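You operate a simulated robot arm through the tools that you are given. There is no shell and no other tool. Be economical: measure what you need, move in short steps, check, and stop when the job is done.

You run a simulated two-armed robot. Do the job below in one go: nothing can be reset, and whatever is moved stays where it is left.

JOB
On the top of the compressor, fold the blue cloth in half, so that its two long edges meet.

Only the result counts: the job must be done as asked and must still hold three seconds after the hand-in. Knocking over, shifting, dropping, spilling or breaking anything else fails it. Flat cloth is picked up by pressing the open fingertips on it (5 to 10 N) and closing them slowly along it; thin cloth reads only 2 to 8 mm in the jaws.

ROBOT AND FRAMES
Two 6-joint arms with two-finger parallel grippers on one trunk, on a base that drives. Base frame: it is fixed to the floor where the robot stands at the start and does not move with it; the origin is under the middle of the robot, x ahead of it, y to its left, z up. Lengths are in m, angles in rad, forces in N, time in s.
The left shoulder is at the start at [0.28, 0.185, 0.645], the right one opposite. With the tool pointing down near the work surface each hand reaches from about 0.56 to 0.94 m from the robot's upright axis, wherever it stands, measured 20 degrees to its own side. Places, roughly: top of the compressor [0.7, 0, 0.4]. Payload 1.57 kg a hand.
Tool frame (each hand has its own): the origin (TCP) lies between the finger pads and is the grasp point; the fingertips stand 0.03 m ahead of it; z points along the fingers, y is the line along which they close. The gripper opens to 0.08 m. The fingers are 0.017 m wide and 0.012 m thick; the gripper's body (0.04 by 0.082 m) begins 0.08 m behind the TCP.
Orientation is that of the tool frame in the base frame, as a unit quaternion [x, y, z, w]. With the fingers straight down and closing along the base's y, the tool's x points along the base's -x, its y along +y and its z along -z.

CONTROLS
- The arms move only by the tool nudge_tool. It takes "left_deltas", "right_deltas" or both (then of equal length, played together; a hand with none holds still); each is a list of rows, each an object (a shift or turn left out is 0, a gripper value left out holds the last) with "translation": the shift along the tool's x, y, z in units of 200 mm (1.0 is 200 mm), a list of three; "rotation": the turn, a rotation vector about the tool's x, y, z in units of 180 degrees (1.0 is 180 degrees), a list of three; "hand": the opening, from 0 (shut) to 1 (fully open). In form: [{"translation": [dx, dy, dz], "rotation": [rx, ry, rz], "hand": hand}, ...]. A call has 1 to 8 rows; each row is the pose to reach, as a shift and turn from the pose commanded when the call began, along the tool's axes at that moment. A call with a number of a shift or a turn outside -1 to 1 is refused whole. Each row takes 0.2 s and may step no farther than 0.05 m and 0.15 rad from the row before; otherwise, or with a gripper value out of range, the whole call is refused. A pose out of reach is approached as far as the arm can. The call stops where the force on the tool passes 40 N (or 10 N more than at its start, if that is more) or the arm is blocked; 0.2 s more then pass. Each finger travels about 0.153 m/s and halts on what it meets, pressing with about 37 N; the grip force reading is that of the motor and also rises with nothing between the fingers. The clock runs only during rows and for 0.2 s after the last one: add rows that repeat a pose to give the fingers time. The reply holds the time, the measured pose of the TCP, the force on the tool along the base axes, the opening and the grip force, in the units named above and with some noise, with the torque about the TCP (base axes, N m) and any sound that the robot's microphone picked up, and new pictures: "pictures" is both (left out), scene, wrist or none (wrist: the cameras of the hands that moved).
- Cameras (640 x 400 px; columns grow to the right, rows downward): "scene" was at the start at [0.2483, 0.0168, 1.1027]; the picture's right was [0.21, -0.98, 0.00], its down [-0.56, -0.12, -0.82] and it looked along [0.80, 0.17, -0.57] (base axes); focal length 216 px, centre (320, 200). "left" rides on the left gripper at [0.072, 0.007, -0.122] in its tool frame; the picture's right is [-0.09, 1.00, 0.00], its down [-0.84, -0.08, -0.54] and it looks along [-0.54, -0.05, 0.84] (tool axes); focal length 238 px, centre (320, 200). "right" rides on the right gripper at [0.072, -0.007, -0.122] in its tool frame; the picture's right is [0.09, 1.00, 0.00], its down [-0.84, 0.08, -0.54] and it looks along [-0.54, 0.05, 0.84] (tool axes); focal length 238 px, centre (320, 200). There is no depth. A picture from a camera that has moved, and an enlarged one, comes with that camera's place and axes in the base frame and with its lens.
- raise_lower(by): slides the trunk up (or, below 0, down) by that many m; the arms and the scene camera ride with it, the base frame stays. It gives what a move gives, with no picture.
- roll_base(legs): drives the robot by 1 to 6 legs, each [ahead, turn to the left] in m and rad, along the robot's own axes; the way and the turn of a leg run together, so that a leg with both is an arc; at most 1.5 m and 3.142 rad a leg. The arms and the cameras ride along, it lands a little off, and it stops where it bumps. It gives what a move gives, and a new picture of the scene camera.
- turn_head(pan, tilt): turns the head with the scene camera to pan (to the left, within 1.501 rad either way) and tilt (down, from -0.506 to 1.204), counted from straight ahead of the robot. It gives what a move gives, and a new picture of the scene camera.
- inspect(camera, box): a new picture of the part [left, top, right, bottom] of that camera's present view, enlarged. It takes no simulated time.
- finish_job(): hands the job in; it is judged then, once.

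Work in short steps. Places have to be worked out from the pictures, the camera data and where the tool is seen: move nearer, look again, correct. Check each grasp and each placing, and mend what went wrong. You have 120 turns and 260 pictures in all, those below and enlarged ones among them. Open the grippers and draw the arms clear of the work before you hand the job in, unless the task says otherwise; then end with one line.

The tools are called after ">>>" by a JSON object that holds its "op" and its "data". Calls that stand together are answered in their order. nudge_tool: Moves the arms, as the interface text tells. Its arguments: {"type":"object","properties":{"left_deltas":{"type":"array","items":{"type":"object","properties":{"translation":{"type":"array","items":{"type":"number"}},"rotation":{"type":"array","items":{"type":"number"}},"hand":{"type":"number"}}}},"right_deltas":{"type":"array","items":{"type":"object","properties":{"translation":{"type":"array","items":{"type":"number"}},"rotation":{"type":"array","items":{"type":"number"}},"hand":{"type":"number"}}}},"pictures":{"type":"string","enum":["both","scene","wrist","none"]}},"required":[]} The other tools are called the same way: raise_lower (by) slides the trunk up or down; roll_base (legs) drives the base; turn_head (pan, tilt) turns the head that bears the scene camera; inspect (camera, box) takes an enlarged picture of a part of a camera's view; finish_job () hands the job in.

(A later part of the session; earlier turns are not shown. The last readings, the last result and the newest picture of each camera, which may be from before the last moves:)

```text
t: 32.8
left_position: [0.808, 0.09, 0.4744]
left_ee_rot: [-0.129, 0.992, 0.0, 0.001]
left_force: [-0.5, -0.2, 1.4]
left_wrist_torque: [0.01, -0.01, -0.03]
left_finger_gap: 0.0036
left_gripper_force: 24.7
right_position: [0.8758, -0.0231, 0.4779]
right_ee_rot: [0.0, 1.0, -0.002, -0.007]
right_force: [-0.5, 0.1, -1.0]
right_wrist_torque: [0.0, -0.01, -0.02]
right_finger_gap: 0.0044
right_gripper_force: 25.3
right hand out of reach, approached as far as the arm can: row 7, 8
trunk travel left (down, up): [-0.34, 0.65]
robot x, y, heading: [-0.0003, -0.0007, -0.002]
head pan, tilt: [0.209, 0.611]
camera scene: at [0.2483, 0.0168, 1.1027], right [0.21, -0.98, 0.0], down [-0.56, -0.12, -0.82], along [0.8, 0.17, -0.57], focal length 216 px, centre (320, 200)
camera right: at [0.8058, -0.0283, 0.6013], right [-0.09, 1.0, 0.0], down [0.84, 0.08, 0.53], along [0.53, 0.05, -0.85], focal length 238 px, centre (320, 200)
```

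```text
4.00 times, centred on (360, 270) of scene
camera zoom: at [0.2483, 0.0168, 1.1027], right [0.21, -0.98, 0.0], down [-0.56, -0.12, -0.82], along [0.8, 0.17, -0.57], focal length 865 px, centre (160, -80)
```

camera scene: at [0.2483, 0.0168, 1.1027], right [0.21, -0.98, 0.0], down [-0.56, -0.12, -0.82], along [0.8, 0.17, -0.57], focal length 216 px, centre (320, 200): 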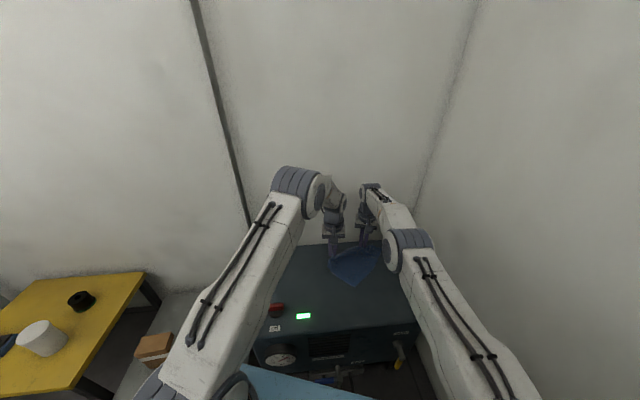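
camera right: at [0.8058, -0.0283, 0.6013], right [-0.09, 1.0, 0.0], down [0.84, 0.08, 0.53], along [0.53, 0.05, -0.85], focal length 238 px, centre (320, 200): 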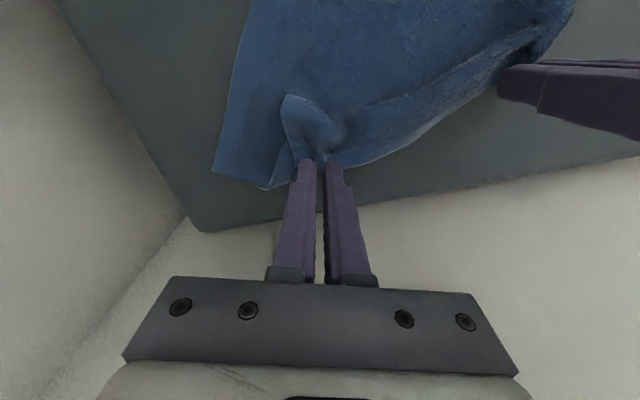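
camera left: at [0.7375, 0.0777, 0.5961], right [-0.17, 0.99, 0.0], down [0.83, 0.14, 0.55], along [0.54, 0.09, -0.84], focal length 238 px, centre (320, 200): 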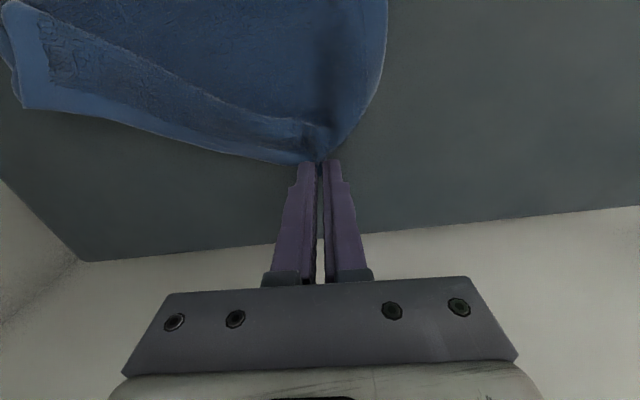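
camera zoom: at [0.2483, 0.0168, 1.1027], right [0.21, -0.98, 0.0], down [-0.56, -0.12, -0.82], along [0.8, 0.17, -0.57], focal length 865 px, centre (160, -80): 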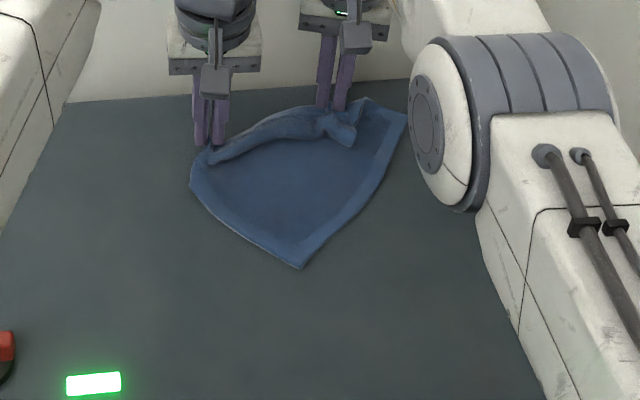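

Steps were too long; I redo the release and retreat with shorter ones.

>>> {"op": "nudge_tool", "data": {"right_deltas": [{"translation": [0.02, 0, 0.02], "hand": 0.0}, {"translation": [0.02, 0, 0.03], "hand": 0.15}, {"translation": [0.02, 0, 0.03], "hand": 0.4}, {"translation": [0.02, 0, -0.1], "hand": 0.4}, {"translation": [0.05, 0, -0.3], "hand": 0.4}, {"translation": [0.15, -0.1, -0.45], "hand": 0.4}, {"translation": [0.27, -0.25, -0.55], "hand": 0.4}, {"translation": [0.38, -0.42, -0.6], "hand": 0.4}], "left_deltas": [{"translation": [0, 0, 0.02], "hand": 0.0}, {"translation": [0, 0, 0.03], "hand": 0.15}, {"translation": [0, 0, 0.03], "hand": 0.4}, {"translation": [0, 0, -0.1], "hand": 0.4}, {"translation": [0, 0.05, -0.3], "hand": 0.4}, {"translation": [0.08, 0.2, -0.4], "hand": 0.4}, {"translation": [0.16, 0.4, -0.5], "hand": 0.4}, {"translation": [0.24, 0.6, -0.55], "hand": 0.4}], "pictures": "both"}}

>>> {"op": "inspect", "data": {"camera": "scene", "box": [300, 220, 420, 320]}}

```text
t: 34.6
left_position: [0.728, 0.1931, 0.5856]
left_ee_rot: [-0.129, 0.992, 0.0, 0.001]
left_force: [-0.4, -0.2, -1.1]
left_wrist_torque: [-0.04, 0.03, -0.02]
left_finger_gap: 0.0323
left_gripper_force: 0.0
right_position: [0.8012, -0.1071, 0.5968]
right_ee_rot: [0.0, 1.0, -0.001, -0.005]
right_force: [-0.4, 0.6, 0.7]
right_wrist_torque: [-0.02, 0.0, 0.01]
right_finger_gap: 0.0319
right_gripper_force: 0.1
trunk travel left (down, up): [-0.34, 0.65]
robot x, y, heading: [0.0001, -0.0063, -0.002]
head pan, tilt: [0.209, 0.611]
camera scene: at [0.2487, 0.0168, 1.1026], right [0.21, -0.98, 0.0], down [-0.56, -0.12, -0.82], along [0.8, 0.17, -0.57], focal length 216 px, centre (320, 200)
camera right: at [0.7311, -0.112, 0.7209], right [-0.09, 1.0, 0.0], down [0.84, 0.08, 0.53], along [0.53, 0.05, -0.85], focal length 238 px, centre (320, 200)
camera left: at [0.6571, 0.1814, 0.7078], right [-0.17, 0.99, 0.0], down [0.83, 0.14, 0.54], along [0.54, 0.09, -0.84], focal length 238 px, centre (320, 200)
```

scene: 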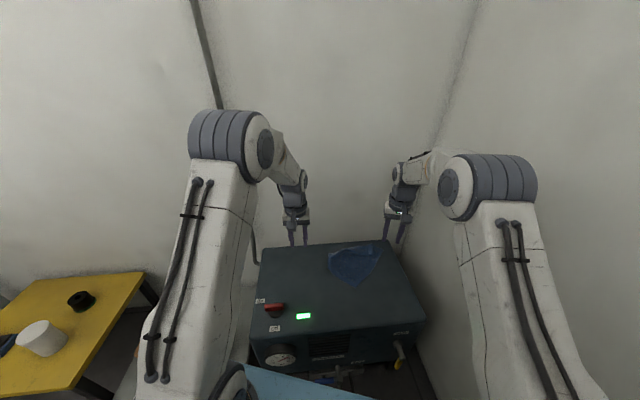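
right: 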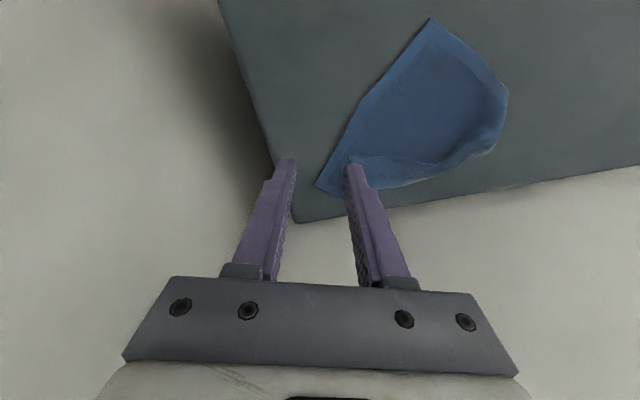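
left: 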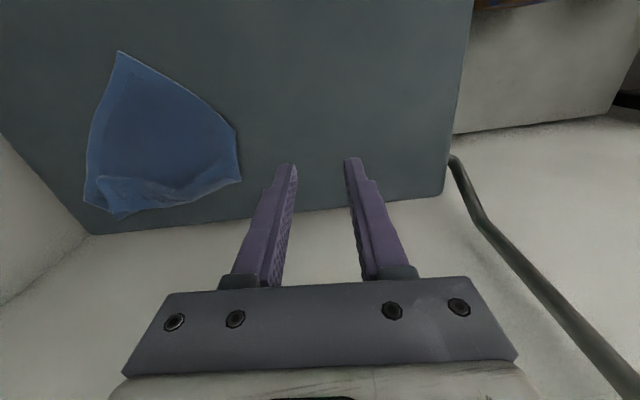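

```text
4.00 times, centred on (360, 270) of scene
camera zoom: at [0.2487, 0.0168, 1.1026], right [0.21, -0.98, 0.0], down [-0.56, -0.12, -0.82], along [0.8, 0.17, -0.57], focal length 865 px, centre (160, -80)
```

zoom: 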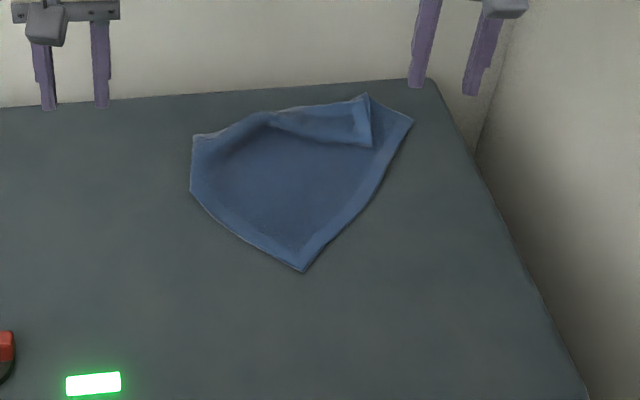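

>>> {"op": "inspect", "data": {"camera": "right", "box": [300, 0, 540, 220]}}

>>> {"op": "inspect", "data": {"camera": "left", "box": [60, 30, 300, 240]}}

```text
1.82 times, centred on (420, 110) of right
camera zoom: at [0.7311, -0.112, 0.7209], right [-0.09, 1.0, 0.0], down [0.84, 0.08, 0.53], along [0.53, 0.05, -0.85], focal length 433 px, centre (138, 364)
```

zoom: 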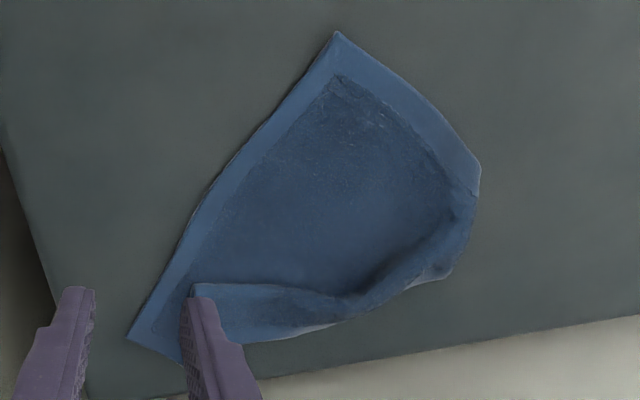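

```text
1.90 times, centred on (180, 135) of left
camera zoom: at [0.6571, 0.1814, 0.7078], right [-0.17, 0.99, 0.0], down [0.83, 0.14, 0.54], along [0.54, 0.09, -0.84], focal length 454 px, centre (587, 324)
```

zoom: 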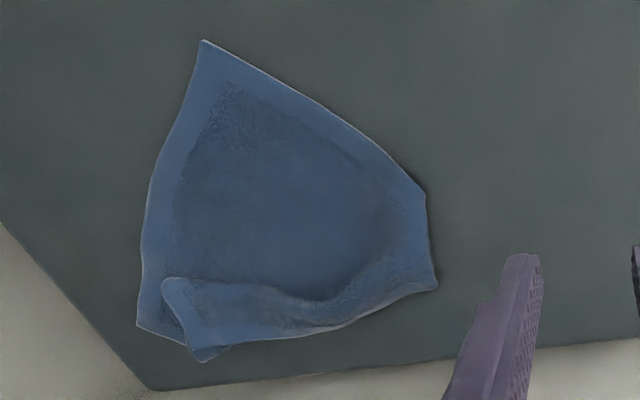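

Current corners: D(0.696,-0.011), C(0.889,-0.108), A≈(0.82,0.10), B≈(0.916,-0.071) with a pleat along CB. My plan is to pinch edge DC near C and D with one finger off the cloth, then draw that edge towards the robot to straighten everything. I bring the hands over those points with the closing direction across the edge.

>>> {"op": "nudge_tool", "data": {"right_deltas": [{"translation": [-0.05, 0.003, 0.0], "rotation": [0, 0, 0.0246], "hand": 0.375}, {"translation": [-0.1, 0.007, 0.05], "rotation": [0, 0, 0.0492], "hand": 0.375}, {"translation": [-0.156, 0.01, 0.15], "rotation": [0, 0, 0.0738], "hand": 0.375}, {"translation": [-0.208, 0.013, 0.25], "rotation": [0, 0, 0.0985], "hand": 0.375}, {"translation": [-0.26, 0.017, 0.35], "rotation": [0, 0, 0.1231], "hand": 0.375}, {"translation": [-0.3115, 0.02, 0.434], "rotation": [0, 0, 0.1477], "hand": 0.375}], "left_deltas": [{"translation": [0.058, -0.167, 0.0], "rotation": [0, 0, 0.0383], "hand": 0.375}, {"translation": [0.116, -0.333, 0.05], "rotation": [0, 0, 0.0767], "hand": 0.375}, {"translation": [0.173, -0.5, 0.12], "rotation": [0, 0, 0.115], "hand": 0.375}, {"translation": [0.231, -0.667, 0.2], "rotation": [0, 0, 0.1533], "hand": 0.375}, {"translation": [0.289, -0.833, 0.3], "rotation": [0, 0, 0.1917], "hand": 0.375}, {"translation": [0.3465, -1.0, 0.378], "rotation": [0, 0, 0.23], "hand": 0.375}], "pictures": "both"}}

```text
t: 36.0
left_position: [0.7117, -0.0148, 0.5088]
left_ee_rot: [0.231, 0.973, -0.001, 0.002]
left_force: [0.5, 0.2, 0.7]
left_wrist_torque: [-0.04, -0.03, -0.01]
left_finger_gap: 0.0297
left_gripper_force: 0.0
right_position: [0.8617, -0.1049, 0.5138]
right_ee_rot: [0.232, 0.973, -0.003, -0.007]
right_force: [-0.3, -0.5, 0.2]
right_wrist_torque: [0.0, -0.01, -0.06]
right_finger_gap: 0.03
right_gripper_force: 0.1
trunk travel left (down, up): [-0.34, 0.65]
robot x, y, heading: [-0.0003, 0.0011, 0.003]
head pan, tilt: [0.209, 0.611]
camera scene: at [0.2481, 0.017, 1.1028], right [0.21, -0.98, 0.0], down [-0.56, -0.12, -0.82], along [0.8, 0.17, -0.57], focal length 216 px, centre (320, 200)
camera right: at [0.7958, -0.077, 0.6366], right [0.37, 0.93, -0.01], down [0.79, -0.3, 0.53], along [0.49, -0.2, -0.85], focal length 238 px, centre (320, 200)
camera left: at [0.6511, 0.0235, 0.6304], right [0.53, 0.85, 0.0], down [0.71, -0.44, 0.55], along [0.46, -0.29, -0.84], focal length 238 px, centre (320, 200)
```

scene: 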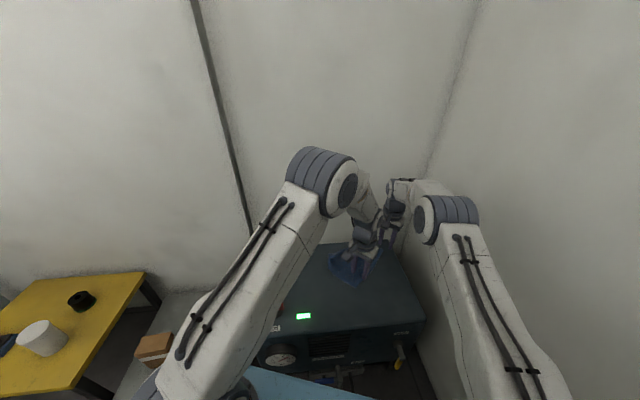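
right: 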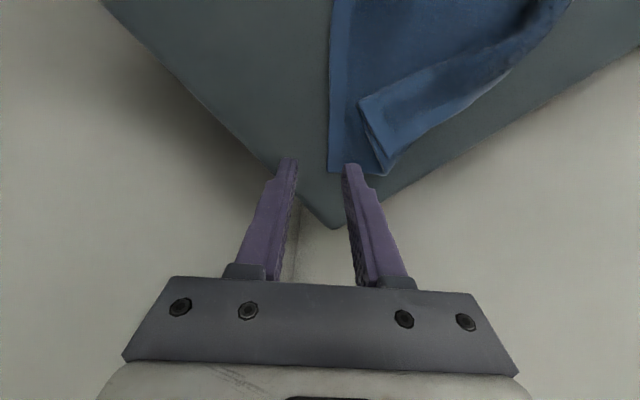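
left: 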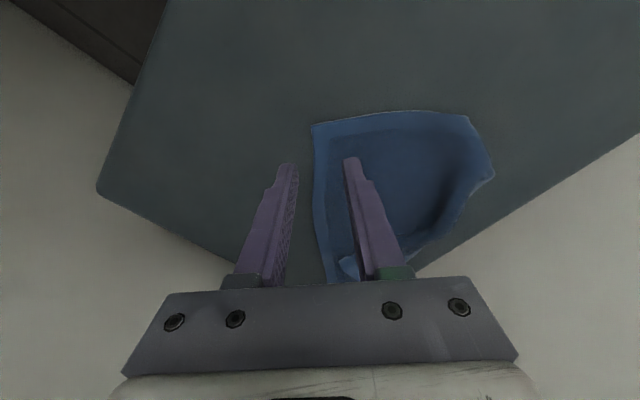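

The views confirm C≈(0.887,-0.107) and the edge positions. I fine-tune both hands (centre 7 mm outside the edge) and lower to ~13 mm above the surface.

>>> {"op": "nudge_tool", "data": {"right_deltas": [{"translation": [0, 0.0125, 0.07]}, {"translation": [0, 0.0125, 0.14]}, {"translation": [0, 0.0125, 0.194]}], "left_deltas": [{"translation": [-0.02, -0.025, 0.05]}, {"translation": [-0.0455, -0.0535, 0.11]}, {"translation": [-0.0455, -0.0535, 0.169]}], "pictures": "wrist"}}

```text
t: 36.8
left_position: [0.7176, -0.0295, 0.4743]
left_ee_rot: [0.23, 0.973, -0.001, 0.002]
left_force: [0.9, -0.2, -0.2]
left_wrist_torque: [0.01, 0.03, 0.01]
left_finger_gap: 0.0303
left_gripper_force: 0.0
right_position: [0.8643, -0.1035, 0.4751]
right_ee_rot: [0.23, 0.973, -0.003, -0.008]
right_force: [-0.5, -0.3, -0.3]
right_wrist_torque: [0.0, -0.01, 0.0]
right_finger_gap: 0.03
right_gripper_force: 0.1
trunk travel left (down, up): [-0.34, 0.65]
robot x, y, heading: [0.0018, -0.0022, 0.002]
head pan, tilt: [0.209, 0.611]
camera right: at [0.7978, -0.075, 0.5965], right [0.36, 0.93, -0.01], down [0.79, -0.3, 0.53], along [0.49, -0.2, -0.85], focal length 238 px, centre (320, 200)
camera left: at [0.6563, 0.0084, 0.5963], right [0.53, 0.85, 0.0], down [0.71, -0.44, 0.55], along [0.46, -0.29, -0.84], focal length 238 px, centre (320, 200)
```

right: 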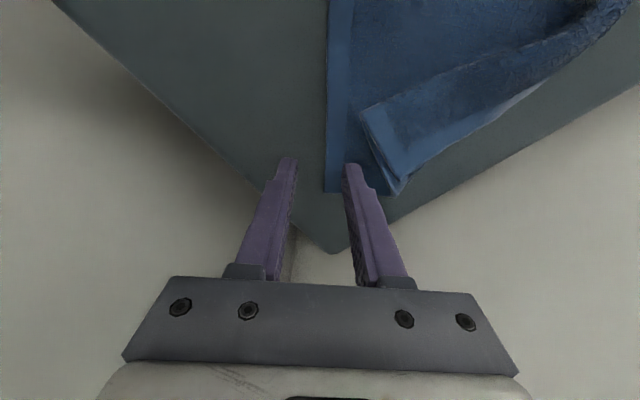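
left: 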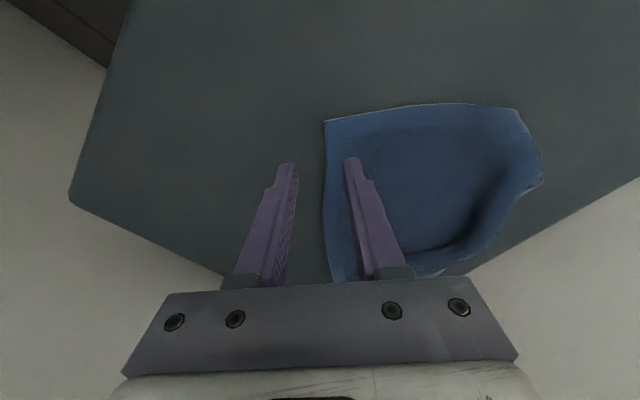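

Placement looks right. I lower to contact.

>>> {"op": "nudge_tool", "data": {"right_deltas": [{"translation": [0, 0, 0.03]}, {"translation": [0, 0, 0.055]}, {"translation": [0, 0, 0.067]}, {"translation": [0, 0, 0.067]}], "left_deltas": [{"translation": [0, 0, 0.03]}, {"translation": [0, 0, 0.055]}, {"translation": [0, 0, 0.064]}, {"translation": [0, 0, 0.064]}], "pictures": "none"}}

```text
t: 37.8
left_position: [0.7174, -0.032, 0.4648]
left_ee_rot: [0.228, 0.974, 0.0, 0.003]
left_force: [0.6, -0.4, 1.4]
left_wrist_torque: [0.04, -0.02, 0.0]
left_finger_gap: 0.0299
left_gripper_force: 0.3
right_position: [0.8634, -0.1019, 0.4635]
right_ee_rot: [0.23, 0.973, -0.003, -0.005]
right_force: [-5.7, 0.7, 22.6]
right_wrist_torque: [0.41, -0.03, 0.09]
right_finger_gap: 0.0285
right_gripper_force: 0.1
trunk travel left (down, up): [-0.34, 0.65]
robot x, y, heading: [0.0013, -0.0014, 0.002]
head pan, tilt: [0.209, 0.611]
```

Right presses 23 N, left 1 N; I balance them to ~8 N and close slowly.

>>> {"op": "nudge_tool", "data": {"right_deltas": [{"translation": [0, 0, -0.007], "hand": 0.375}, {"translation": [0, 0, -0.007], "hand": 0.32}, {"translation": [0, 0, -0.007], "hand": 0.27}, {"translation": [0, 0, -0.007], "hand": 0.21}, {"translation": [0, 0, -0.007], "hand": 0.15}, {"translation": [0, 0, -0.007], "hand": 0.1}, {"translation": [0, 0, -0.007], "hand": 0.05}, {"translation": [0, 0, -0.007], "hand": 0.0}], "left_deltas": [{"translation": [0, 0, 0.007], "hand": 0.375}, {"translation": [0, 0, 0.007], "hand": 0.32}, {"translation": [0, 0, 0.007], "hand": 0.27}, {"translation": [0, 0, 0.007], "hand": 0.21}, {"translation": [0, 0, 0.007], "hand": 0.15}, {"translation": [0, 0, 0.007], "hand": 0.1}, {"translation": [0, 0, 0.007], "hand": 0.05}, {"translation": [0, 0, 0.007], "hand": 0.0}], "pictures": "wrist"}}

>>> {"op": "inspect", "data": {"camera": "left", "box": [220, 80, 460, 280]}}

```text
t: 39.6
left_position: [0.7182, -0.0325, 0.4619]
left_ee_rot: [0.229, 0.973, 0.0, 0.004]
left_force: [3.0, 2.5, 25.6]
left_wrist_torque: [0.21, -0.13, 0.01]
left_finger_gap: 0.0033
left_gripper_force: 24.4
right_position: [0.8631, -0.1017, 0.4621]
right_ee_rot: [0.23, 0.973, -0.003, -0.005]
right_force: [-0.8, 1.4, 21.6]
right_wrist_torque: [0.11, -0.05, 0.01]
right_finger_gap: 0.004
right_gripper_force: 24.8
trunk travel left (down, up): [-0.34, 0.65]
robot x, y, heading: [0.0002, 0.0026, -0.001]
head pan, tilt: [0.209, 0.611]
camera right: at [0.7969, -0.0746, 0.5856], right [0.36, 0.93, -0.01], down [0.79, -0.3, 0.53], along [0.49, -0.2, -0.85], focal length 238 px, centre (320, 200)
camera left: at [0.6564, 0.0067, 0.5839], right [0.53, 0.85, 0.0], down [0.71, -0.44, 0.55], along [0.47, -0.29, -0.84], focal length 238 px, centre (320, 200)
```

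right: 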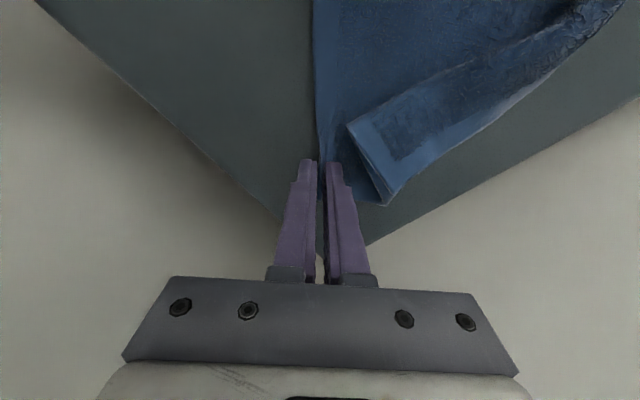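
left: 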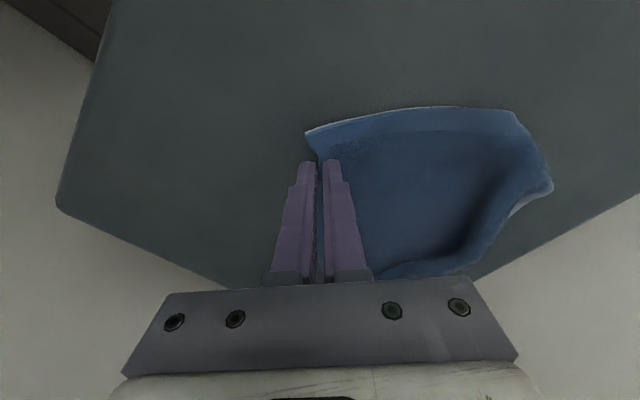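

```text
2.00 times, centred on (340, 180) of left
camera zoom: at [0.6564, 0.0067, 0.5839], right [0.53, 0.85, 0.0], down [0.71, -0.44, 0.55], along [0.47, -0.29, -0.84], focal length 477 px, centre (280, 240)
```

zoom: 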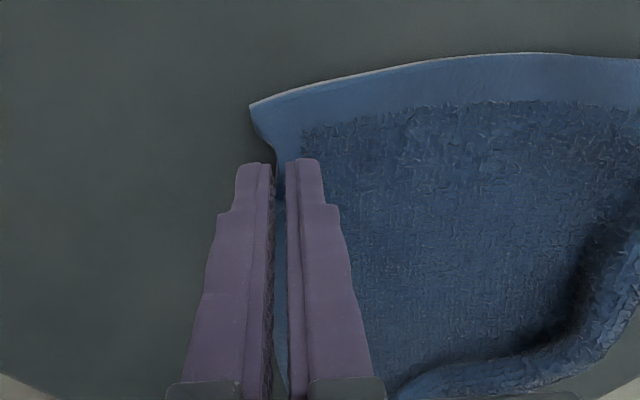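

Clean edge pinches on both sides (3–4 mm). I lift 30 mm and swing the edge towards the robot and to the right, turning −35°, so the rest trails straight behind.

>>> {"op": "nudge_tool", "data": {"right_deltas": [{"translation": [0, 0, -0.08]}, {"translation": [0.02, -0.02, -0.15], "rotation": [0, 0, 0.02]}, {"translation": [0.1, -0.1, -0.17], "rotation": [0, 0, 0.05]}, {"translation": [0.18, -0.183, -0.17], "rotation": [0, 0, 0.08]}, {"translation": [0.26, -0.265, -0.17], "rotation": [0, 0, 0.11]}, {"translation": [0.34, -0.35, -0.17], "rotation": [0, 0, 0.14]}, {"translation": [0.42, -0.43, -0.17], "rotation": [0, 0, 0.17]}, {"translation": [0.5075, -0.516, -0.17], "rotation": [0, 0, 0.1974]}], "left_deltas": [{"translation": [0, 0, -0.08]}, {"translation": [0.01, 0.002, -0.15], "rotation": [0, 0, 0.02]}, {"translation": [0.046, 0.01, -0.17], "rotation": [0, 0, 0.05]}, {"translation": [0.083, 0.018, -0.17], "rotation": [0, 0, 0.08]}, {"translation": [0.12, 0.027, -0.17], "rotation": [0, 0, 0.11]}, {"translation": [0.156, 0.035, -0.17], "rotation": [0, 0, 0.14]}, {"translation": [0.193, 0.043, -0.17], "rotation": [0, 0, 0.17]}, {"translation": [0.2325, 0.0515, -0.17], "rotation": [0, 0, 0.1974]}], "pictures": "both"}}

>>> {"op": "inspect", "data": {"camera": "scene", "box": [300, 220, 420, 320]}}

```text
t: 41.4
left_position: [0.6794, -0.0004, 0.4934]
left_ee_rot: [0.516, 0.857, 0.0, 0.002]
left_force: [-0.1, 1.0, 0.1]
left_wrist_torque: [0.0, -0.03, 0.08]
left_finger_gap: 0.0025
left_gripper_force: 23.7
right_position: [0.727, -0.1491, 0.495]
right_ee_rot: [0.517, 0.856, -0.005, -0.005]
right_force: [0.4, 0.7, 0.0]
right_wrist_torque: [-0.04, 0.01, 0.08]
right_finger_gap: 0.0022
right_gripper_force: 24.0
trunk travel left (down, up): [-0.34, 0.65]
robot x, y, heading: [0.0021, 0.0002, 0.001]
head pan, tilt: [0.209, 0.611]
camera scene: at [0.2484, 0.0169, 1.1027], right [0.21, -0.98, 0.0], down [-0.56, -0.12, -0.82], along [0.8, 0.17, -0.57], focal length 216 px, centre (320, 200)
camera right: at [0.6888, -0.0871, 0.6178], right [0.84, 0.55, -0.01], down [0.47, -0.7, 0.54], along [0.28, -0.46, -0.84], focal length 238 px, centre (320, 200)
camera left: at [0.6528, 0.0661, 0.6156], right [0.92, 0.38, 0.0], down [0.32, -0.77, 0.54], along [0.21, -0.5, -0.84], focal length 238 px, centre (320, 200)
```

scene: 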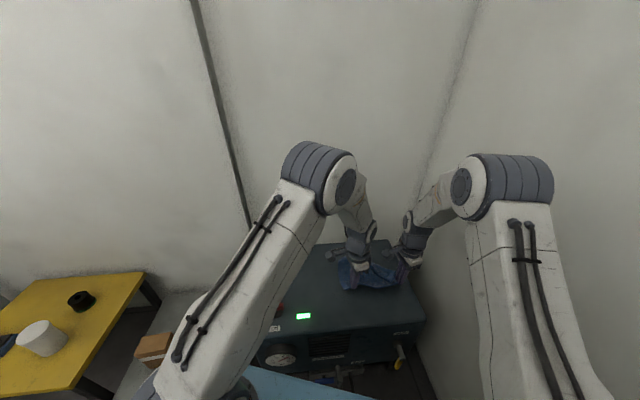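
right: 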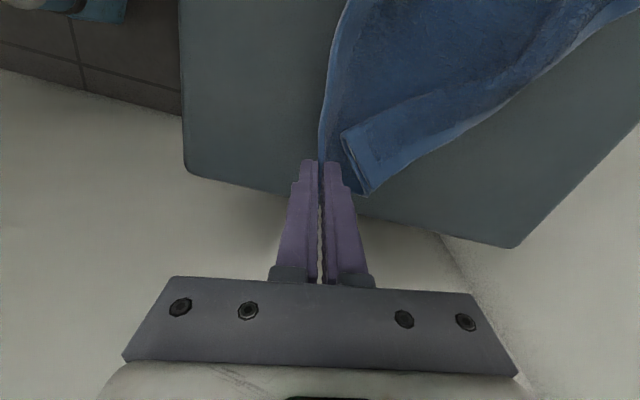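
left: 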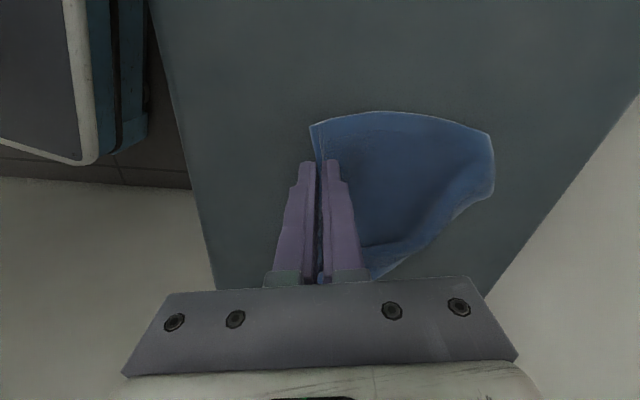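

```text
4.00 times, centred on (360, 270) of scene
camera zoom: at [0.2484, 0.0169, 1.1027], right [0.21, -0.98, 0.0], down [-0.56, -0.12, -0.82], along [0.8, 0.17, -0.57], focal length 865 px, centre (160, -80)
```

zoom: 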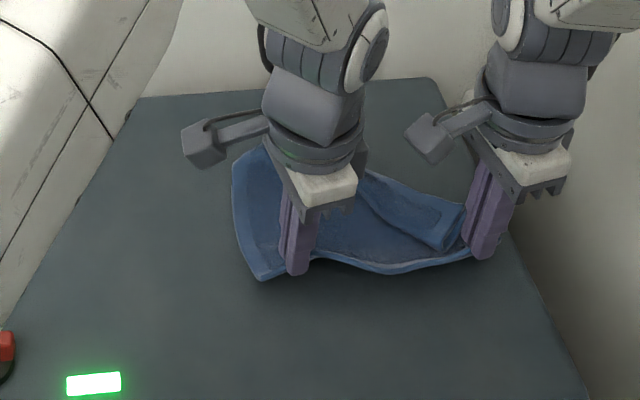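

The pleat just rides along on top. Better: I lift the whole cloth up by edge DC so it hangs freely and the pleat falls open.

>>> {"op": "nudge_tool", "data": {"right_deltas": [{"translation": [0, 0, -0.12]}, {"translation": [0, 0, -0.24]}, {"translation": [0, 0, -0.36]}, {"translation": [0, 0, -0.48]}, {"translation": [0, 0, -0.6]}, {"translation": [0, 0, -0.74]}, {"translation": [0, 0, -0.87]}, {"translation": [0, 0, -1.0]}], "left_deltas": [{"translation": [0, 0, -0.12]}, {"translation": [0, 0, -0.24]}, {"translation": [0, 0, -0.36]}, {"translation": [0, 0, -0.48]}, {"translation": [0, 0, -0.6]}, {"translation": [0, 0, -0.74]}, {"translation": [0, 0, -0.87]}, {"translation": [0, 0, -1.0]}], "pictures": "both"}}

>>> {"op": "inspect", "data": {"camera": "scene", "box": [290, 170, 450, 300]}}

```text
t: 43.2
left_position: [0.6795, -0.0001, 0.6965]
left_ee_rot: [0.515, 0.857, 0.0, 0.002]
left_force: [0.9, 0.0, -1.3]
left_wrist_torque: [-0.02, 0.05, 0.04]
left_finger_gap: 0.0024
left_gripper_force: 24.3
right_position: [0.7283, -0.149, 0.6959]
right_ee_rot: [0.516, 0.856, -0.006, -0.005]
right_force: [-0.1, 0.1, 0.2]
right_wrist_torque: [-0.01, 0.02, 0.01]
right_finger_gap: 0.0023
right_gripper_force: 23.9
trunk travel left (down, up): [-0.34, 0.65]
robot x, y, heading: [-0.0001, 0.0016, 0.002]
head pan, tilt: [0.209, 0.611]
camera scene: at [0.2485, 0.0169, 1.1026], right [0.21, -0.98, 0.0], down [-0.56, -0.12, -0.82], along [0.8, 0.17, -0.57], focal length 216 px, centre (320, 200)
camera right: at [0.6904, -0.0869, 0.8188], right [0.84, 0.55, -0.01], down [0.47, -0.7, 0.54], along [0.28, -0.46, -0.84], focal length 238 px, centre (320, 200)
camera left: at [0.6521, 0.0664, 0.8182], right [0.92, 0.39, 0.0], down [0.32, -0.77, 0.54], along [0.21, -0.5, -0.84], focal length 238 px, centre (320, 200)
```

scene: 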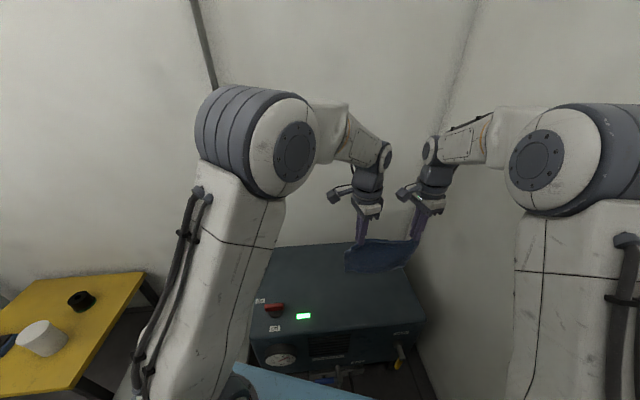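
right: 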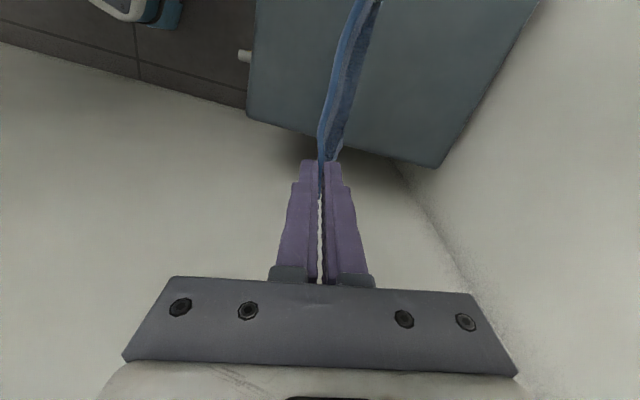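
left: 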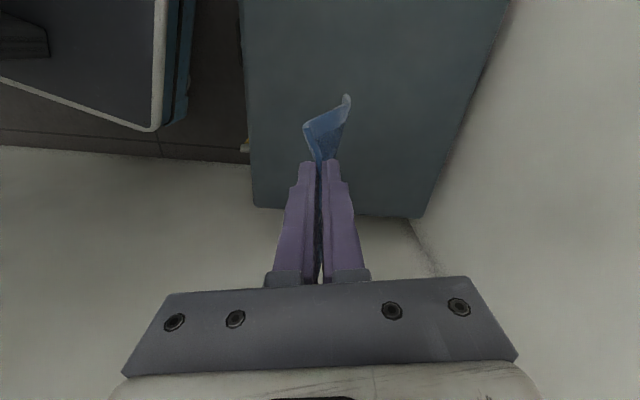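

```text
3.08 times, centred on (370, 235) of scene
camera zoom: at [0.2485, 0.0169, 1.1026], right [0.21, -0.98, 0.0], down [-0.56, -0.12, -0.82], along [0.8, 0.17, -0.57], focal length 665 px, centre (166, 92)
```

zoom: 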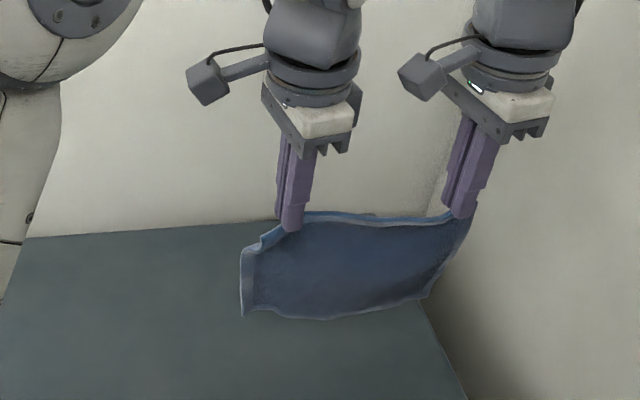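

The cloth is in the air. I wait a moment for it to settle and look closer.

>>> {"op": "nudge_tool", "data": {"right_deltas": [{}, {}, {}, {}, {}, {}], "left_deltas": [{}, {}, {}, {}, {}, {}], "pictures": "none"}}

>>> {"op": "inspect", "data": {"camera": "scene", "box": [330, 220, 430, 285]}}

>>> {"op": "inspect", "data": {"camera": "right", "box": [240, 0, 480, 200]}}

```text
t: 44.6
left_position: [0.6798, -0.0004, 0.6957]
left_ee_rot: [0.515, 0.857, -0.001, 0.002]
left_force: [0.6, -0.3, 0.4]
left_wrist_torque: [0.03, 0.01, 0.05]
left_finger_gap: 0.0024
left_gripper_force: 23.7
right_position: [0.7268, -0.1491, 0.6959]
right_ee_rot: [0.516, 0.856, -0.005, -0.006]
right_force: [0.2, 0.9, -0.1]
right_wrist_torque: [-0.04, 0.03, 0.02]
right_finger_gap: 0.0025
right_gripper_force: 23.4
trunk travel left (down, up): [-0.34, 0.65]
robot x, y, heading: [0.0016, -0.0, -0.004]
head pan, tilt: [0.209, 0.611]
```

```text
6.15 times, centred on (380, 252) of scene
camera zoom: at [0.2483, 0.0169, 1.1027], right [0.21, -0.98, 0.0], down [-0.56, -0.12, -0.82], along [0.8, 0.17, -0.57], focal length 1330 px, centre (-49, -123)
```

zoom: 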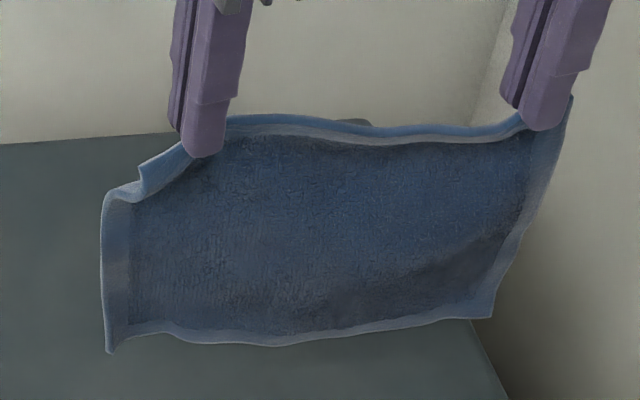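

```text
2.00 times, centred on (360, 100) of right
camera zoom: at [0.6905, -0.0869, 0.8185], right [0.84, 0.55, -0.01], down [0.47, -0.7, 0.54], along [0.28, -0.46, -0.84], focal length 477 px, centre (240, 400)
```

zoom: 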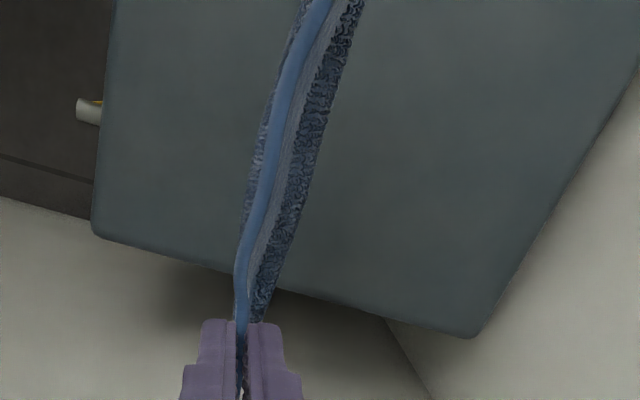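

The cloth now hangs open and flat with all hems visible. I can fold straight from the air: touch edge AB down near the robot, lay the lower half away from me, then bring DC back over onto AB. First I centre the hands (left 35 mm, 15 mm ahead), align their yaw with the edge and lower by 40 mm.

>>> {"op": "nudge_tool", "data": {"right_deltas": [{"translation": [0.04, 0.026, 0.05], "rotation": [0, 0, 0.0143]}, {"translation": [0.08, 0.053, 0.1], "rotation": [0, 0, 0.0287]}, {"translation": [0.12, 0.08, 0.15], "rotation": [0, 0, 0.043]}, {"translation": [0.158, 0.106, 0.2], "rotation": [0, 0, 0.0573]}, {"translation": [0.158, 0.106, 0.2], "rotation": [0, 0, 0.0573]}, {"translation": [0.158, 0.106, 0.2], "rotation": [0, 0, 0.0573]}], "left_deltas": [{"translation": [0.04, 0.026, 0.05], "rotation": [0, 0, 0.0143]}, {"translation": [0.08, 0.053, 0.1], "rotation": [0, 0, 0.0287]}, {"translation": [0.12, 0.08, 0.15], "rotation": [0, 0, 0.043]}, {"translation": [0.158, 0.106, 0.2], "rotation": [0, 0, 0.0573]}, {"translation": [0.158, 0.106, 0.2], "rotation": [0, 0, 0.0573]}, {"translation": [0.158, 0.106, 0.2], "rotation": [0, 0, 0.0573]}], "pictures": "scene"}}

>>> {"op": "inspect", "data": {"camera": "scene", "box": [310, 210, 430, 290]}}

```text
t: 46.0
left_position: [0.6833, 0.0384, 0.656]
left_ee_rot: [0.591, 0.807, 0.001, 0.002]
left_force: [0.3, -0.2, 0.2]
left_wrist_torque: [-0.01, -0.03, 0.04]
left_finger_gap: 0.0023
left_gripper_force: 23.7
right_position: [0.7341, -0.1112, 0.6569]
right_ee_rot: [0.591, 0.806, -0.005, -0.005]
right_force: [0.2, 0.0, -0.8]
right_wrist_torque: [-0.03, -0.03, 0.01]
right_finger_gap: 0.0026
right_gripper_force: 23.4
trunk travel left (down, up): [-0.34, 0.65]
robot x, y, heading: [-0.0023, 0.0002, -0.005]
head pan, tilt: [0.209, 0.611]
camera scene: at [0.2483, 0.0169, 1.1027], right [0.21, -0.98, 0.0], down [-0.56, -0.12, -0.82], along [0.8, 0.17, -0.57], focal length 216 px, centre (320, 200)
```

scene: 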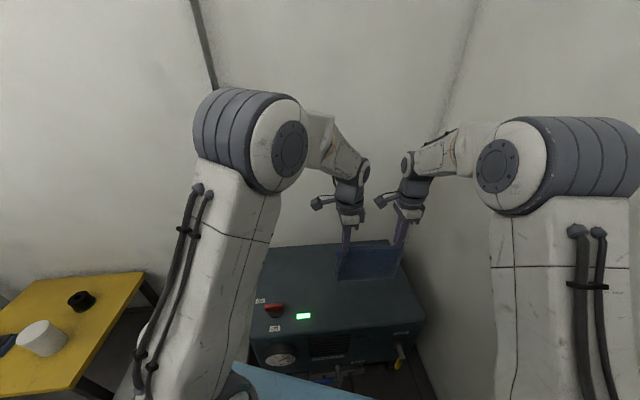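

```text
5.00 times, centred on (370, 250) of scene
camera zoom: at [0.2483, 0.0169, 1.1027], right [0.21, -0.98, 0.0], down [-0.56, -0.12, -0.82], along [0.8, 0.17, -0.57], focal length 1081 px, centre (70, -50)
```

zoom: 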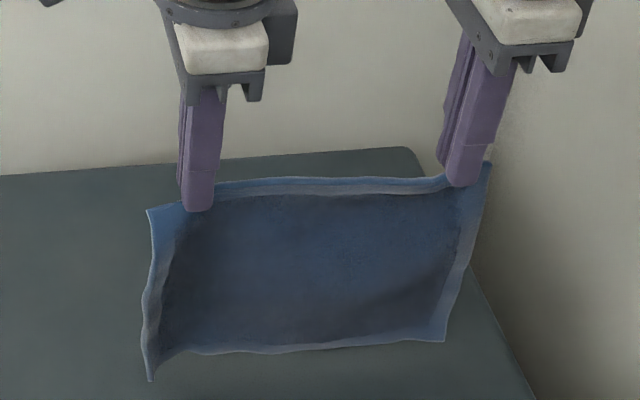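

Bottom corners hang ~25 mm above the top. I lower until AB touches and start moving the hands away while lowering, laying the lower part down.

>>> {"op": "nudge_tool", "data": {"right_deltas": [{"translation": [0, 0, 0.06]}, {"translation": [0, 0, 0.12]}, {"translation": [0, 0.06, 0.18]}, {"translation": [0, 0.14, 0.25]}, {"translation": [0, 0.225, 0.325]}], "left_deltas": [{"translation": [0, 0, 0.06]}, {"translation": [0, 0, 0.12]}, {"translation": [0, 0.06, 0.18]}, {"translation": [0, 0.14, 0.25]}, {"translation": [0, 0.225, 0.325]}], "pictures": "wrist"}}

>>> {"op": "inspect", "data": {"camera": "scene", "box": [310, 210, 430, 290]}}

```text
t: 47.2
left_position: [0.7274, 0.0524, 0.5912]
left_ee_rot: [0.591, 0.807, 0.001, 0.001]
left_force: [0.5, -1.1, 0.2]
left_wrist_torque: [0.01, -0.04, 0.04]
left_finger_gap: 0.0025
left_gripper_force: 24.0
right_position: [0.7758, -0.0969, 0.5897]
right_ee_rot: [0.591, 0.806, -0.005, -0.004]
right_force: [-0.2, -0.1, -0.1]
right_wrist_torque: [0.03, -0.01, 0.04]
right_finger_gap: 0.0022
right_gripper_force: 24.2
trunk travel left (down, up): [-0.34, 0.65]
robot x, y, heading: [0.0039, -0.0008, 0.002]
head pan, tilt: [0.209, 0.611]
camera right: at [0.7498, -0.0286, 0.7126], right [0.92, 0.39, -0.01], down [0.33, -0.77, 0.54], along [0.2, -0.5, -0.84], focal length 238 px, centre (320, 200)
camera left: at [0.7123, 0.1234, 0.7124], right [0.98, 0.21, 0.0], down [0.18, -0.82, 0.54], along [0.12, -0.53, -0.84], focal length 238 px, centre (320, 200)
```

right: 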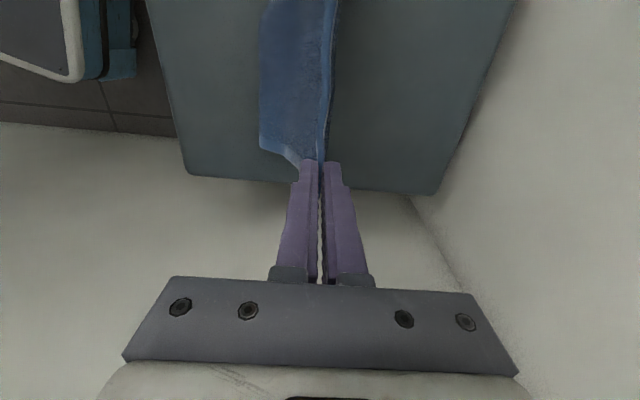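
left: 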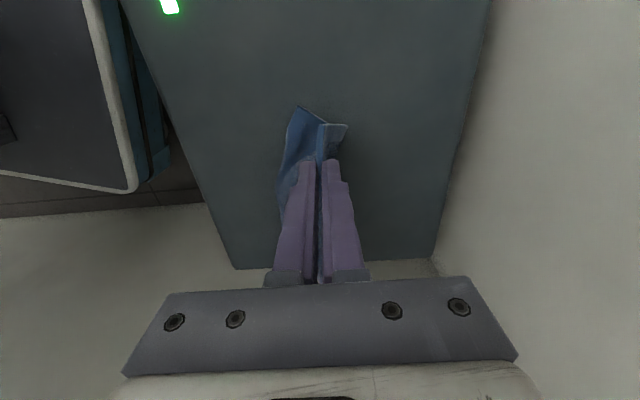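

```text
5.00 times, centred on (370, 250) of scene
camera zoom: at [0.248, 0.0169, 1.1028], right [0.21, -0.98, 0.0], down [-0.56, -0.12, -0.82], along [0.8, 0.17, -0.57], focal length 1081 px, centre (70, -50)
```

zoom: 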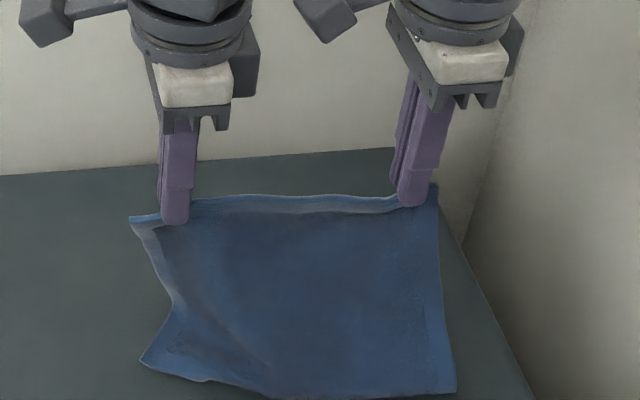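

The lower edge is down, but the A side seems further from me than the B side. I let it settle and look again.

>>> {"op": "nudge_tool", "data": {"right_deltas": [{}, {}, {}, {}], "left_deltas": [{}, {}, {}, {}], "pictures": "none"}}

>>> {"op": "inspect", "data": {"camera": "scene", "box": [300, 220, 440, 310]}}

>>> {"op": "inspect", "data": {"camera": "left", "box": [220, 60, 460, 260]}}

```text
t: 48.2
left_position: [0.7271, 0.0527, 0.5909]
left_ee_rot: [0.59, 0.808, 0.001, 0.001]
left_force: [-0.5, 0.4, -1.3]
left_wrist_torque: [0.0, 0.01, 0.07]
left_finger_gap: 0.0023
left_gripper_force: 24.1
right_position: [0.7771, -0.0964, 0.5909]
right_ee_rot: [0.591, 0.806, -0.006, -0.005]
right_force: [0.1, 0.3, -0.5]
right_wrist_torque: [-0.02, 0.03, 0.02]
right_finger_gap: 0.0023
right_gripper_force: 23.9
trunk travel left (down, up): [-0.34, 0.65]
robot x, y, heading: [-0.0016, -0.0005, -0.002]
head pan, tilt: [0.209, 0.611]
```

```text
4.44 times, centred on (370, 265) of scene
camera zoom: at [0.2483, 0.0169, 1.1027], right [0.21, -0.98, 0.0], down [-0.56, -0.12, -0.82], along [0.8, 0.17, -0.57], focal length 961 px, centre (98, -89)
```

zoom: 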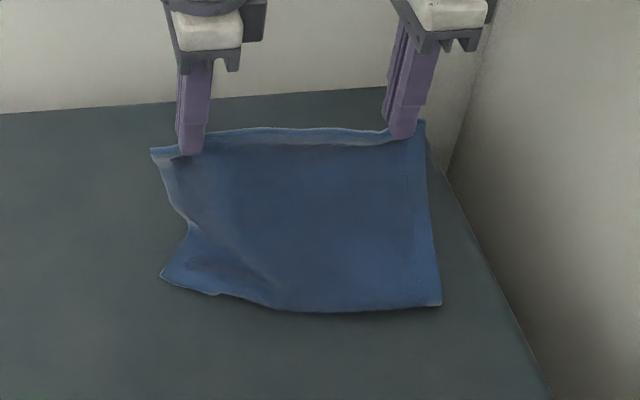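

```text
2.00 times, centred on (340, 160) of left
camera zoom: at [0.7124, 0.1234, 0.7123], right [0.98, 0.21, 0.0], down [0.18, -0.82, 0.54], along [0.12, -0.53, -0.84], focal length 477 px, centre (280, 280)
```

zoom: 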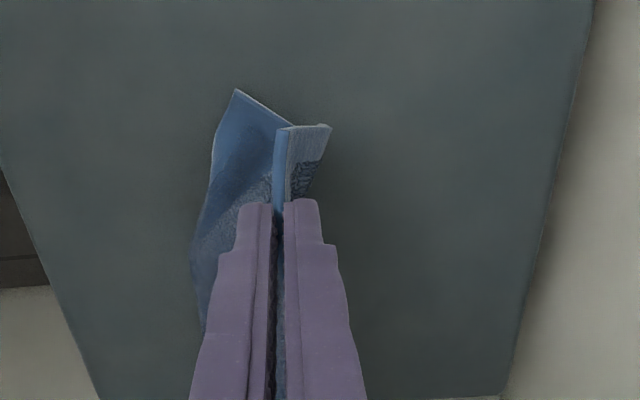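

Only the A corner is turned in (~35 mm); the rest of AB is straight. I raise the hands and drag the sheet ~40 mm forward so the whole AB edge trails straight.

>>> {"op": "nudge_tool", "data": {"right_deltas": [{"translation": [0, 0, -0.1]}, {"translation": [0, 0.0, -0.19]}, {"translation": [0, 0.075, -0.19]}, {"translation": [0, 0.15, -0.185]}, {"translation": [0, 0.22, -0.18]}, {"translation": [0, 0.27, -0.18]}, {"translation": [0, 0.27, -0.18]}, {"translation": [0, 0.27, -0.18]}], "left_deltas": [{"translation": [0, 0, -0.1]}, {"translation": [0, 0.0, -0.19]}, {"translation": [0, 0.075, -0.19]}, {"translation": [0, 0.15, -0.185]}, {"translation": [0, 0.22, -0.18]}, {"translation": [0, 0.27, -0.18]}, {"translation": [0, 0.27, -0.18]}, {"translation": [0, 0.27, -0.18]}], "pictures": "none"}}

>>> {"op": "inspect", "data": {"camera": "scene", "box": [300, 220, 440, 310]}}

>>> {"op": "inspect", "data": {"camera": "left", "box": [200, 40, 460, 260]}}

```text
t: 50.0
left_position: [0.7768, 0.0679, 0.626]
left_ee_rot: [0.59, 0.808, 0.001, 0.003]
left_force: [0.2, 0.1, 0.4]
left_wrist_torque: [-0.03, 0.0, 0.03]
left_finger_gap: 0.0023
left_gripper_force: 23.7
right_position: [0.8247, -0.08, 0.6249]
right_ee_rot: [0.591, 0.806, -0.005, -0.005]
right_force: [0.3, 0.3, -0.5]
right_wrist_torque: [0.04, -0.03, -0.01]
right_finger_gap: 0.0025
right_gripper_force: 23.6
trunk travel left (down, up): [-0.34, 0.65]
robot x, y, heading: [-0.0021, -0.0018, -0.001]
head pan, tilt: [0.209, 0.611]
```

```text
4.44 times, centred on (370, 265) of scene
camera zoom: at [0.2483, 0.0169, 1.1027], right [0.21, -0.98, 0.0], down [-0.56, -0.12, -0.82], along [0.8, 0.17, -0.57], focal length 961 px, centre (98, -89)
```

zoom: 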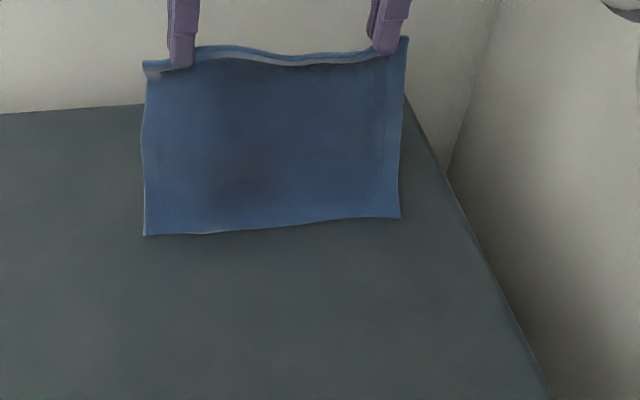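

```text
1.82 times, centred on (330, 150) of left
camera zoom: at [0.7628, 0.1389, 0.7484], right [0.98, 0.21, 0.0], down [0.18, -0.82, 0.54], along [0.12, -0.53, -0.84], focal length 433 px, centre (302, 291)
```

zoom: 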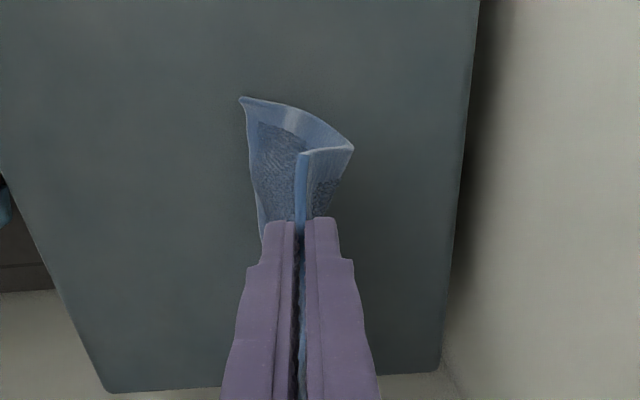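

AB now trails straight (A≈(0.739,0.082), B≈(0.800,-0.123)). I lay the lower half: hands forward and down.

>>> {"op": "nudge_tool", "data": {"right_deltas": [{"translation": [0, 0.035, 0.045]}, {"translation": [0, 0.065, 0.09]}, {"translation": [0, 0.115, 0.165]}, {"translation": [0, 0.165, 0.24]}, {"translation": [0, 0.19, 0.29]}, {"translation": [0, 0.19, 0.29]}], "left_deltas": [{"translation": [0, 0.035, 0.045]}, {"translation": [0, 0.065, 0.09]}, {"translation": [0, 0.115, 0.165]}, {"translation": [0, 0.165, 0.24]}, {"translation": [0, 0.19, 0.29]}, {"translation": [0, 0.19, 0.29]}], "pictures": "none"}}

>>> {"op": "inspect", "data": {"camera": "scene", "box": [300, 220, 440, 310]}}

>>> {"op": "inspect", "data": {"camera": "left", "box": [200, 40, 460, 260]}}

```text
t: 51.4
left_position: [0.8154, 0.0793, 0.5675]
left_ee_rot: [0.59, 0.807, 0.0, 0.002]
left_force: [0.5, 0.6, -0.7]
left_wrist_torque: [-0.01, 0.0, 0.06]
left_finger_gap: 0.0027
left_gripper_force: 24.0
right_position: [0.8619, -0.0696, 0.5684]
right_ee_rot: [0.591, 0.806, -0.005, -0.006]
right_force: [-0.4, -0.8, 0.2]
right_wrist_torque: [-0.05, -0.01, 0.02]
right_finger_gap: 0.0026
right_gripper_force: 24.2
trunk travel left (down, up): [-0.34, 0.65]
robot x, y, heading: [0.0036, 0.0002, -0.002]
head pan, tilt: [0.209, 0.611]
```

```text
4.44 times, centred on (370, 265) of scene
camera zoom: at [0.2483, 0.0169, 1.1027], right [0.21, -0.98, 0.0], down [-0.56, -0.12, -0.82], along [0.8, 0.17, -0.57], focal length 961 px, centre (98, -89)
```

zoom: 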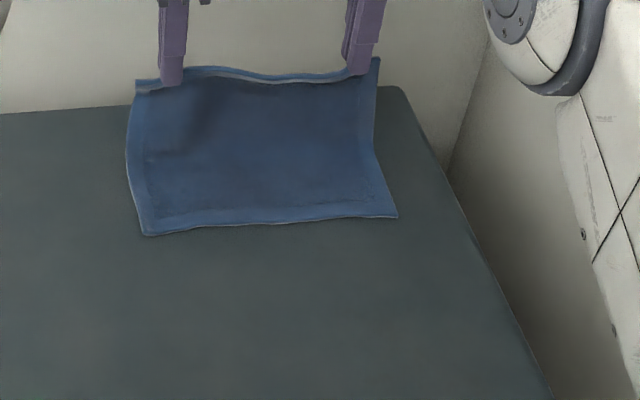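

```text
1.82 times, centred on (330, 150) of left
camera zoom: at [0.7997, 0.1497, 0.69], right [0.98, 0.21, 0.0], down [0.18, -0.82, 0.54], along [0.12, -0.53, -0.84], focal length 433 px, centre (302, 291)
```

zoom: 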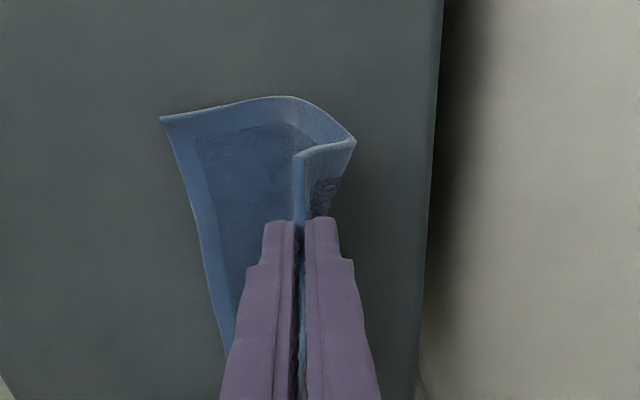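

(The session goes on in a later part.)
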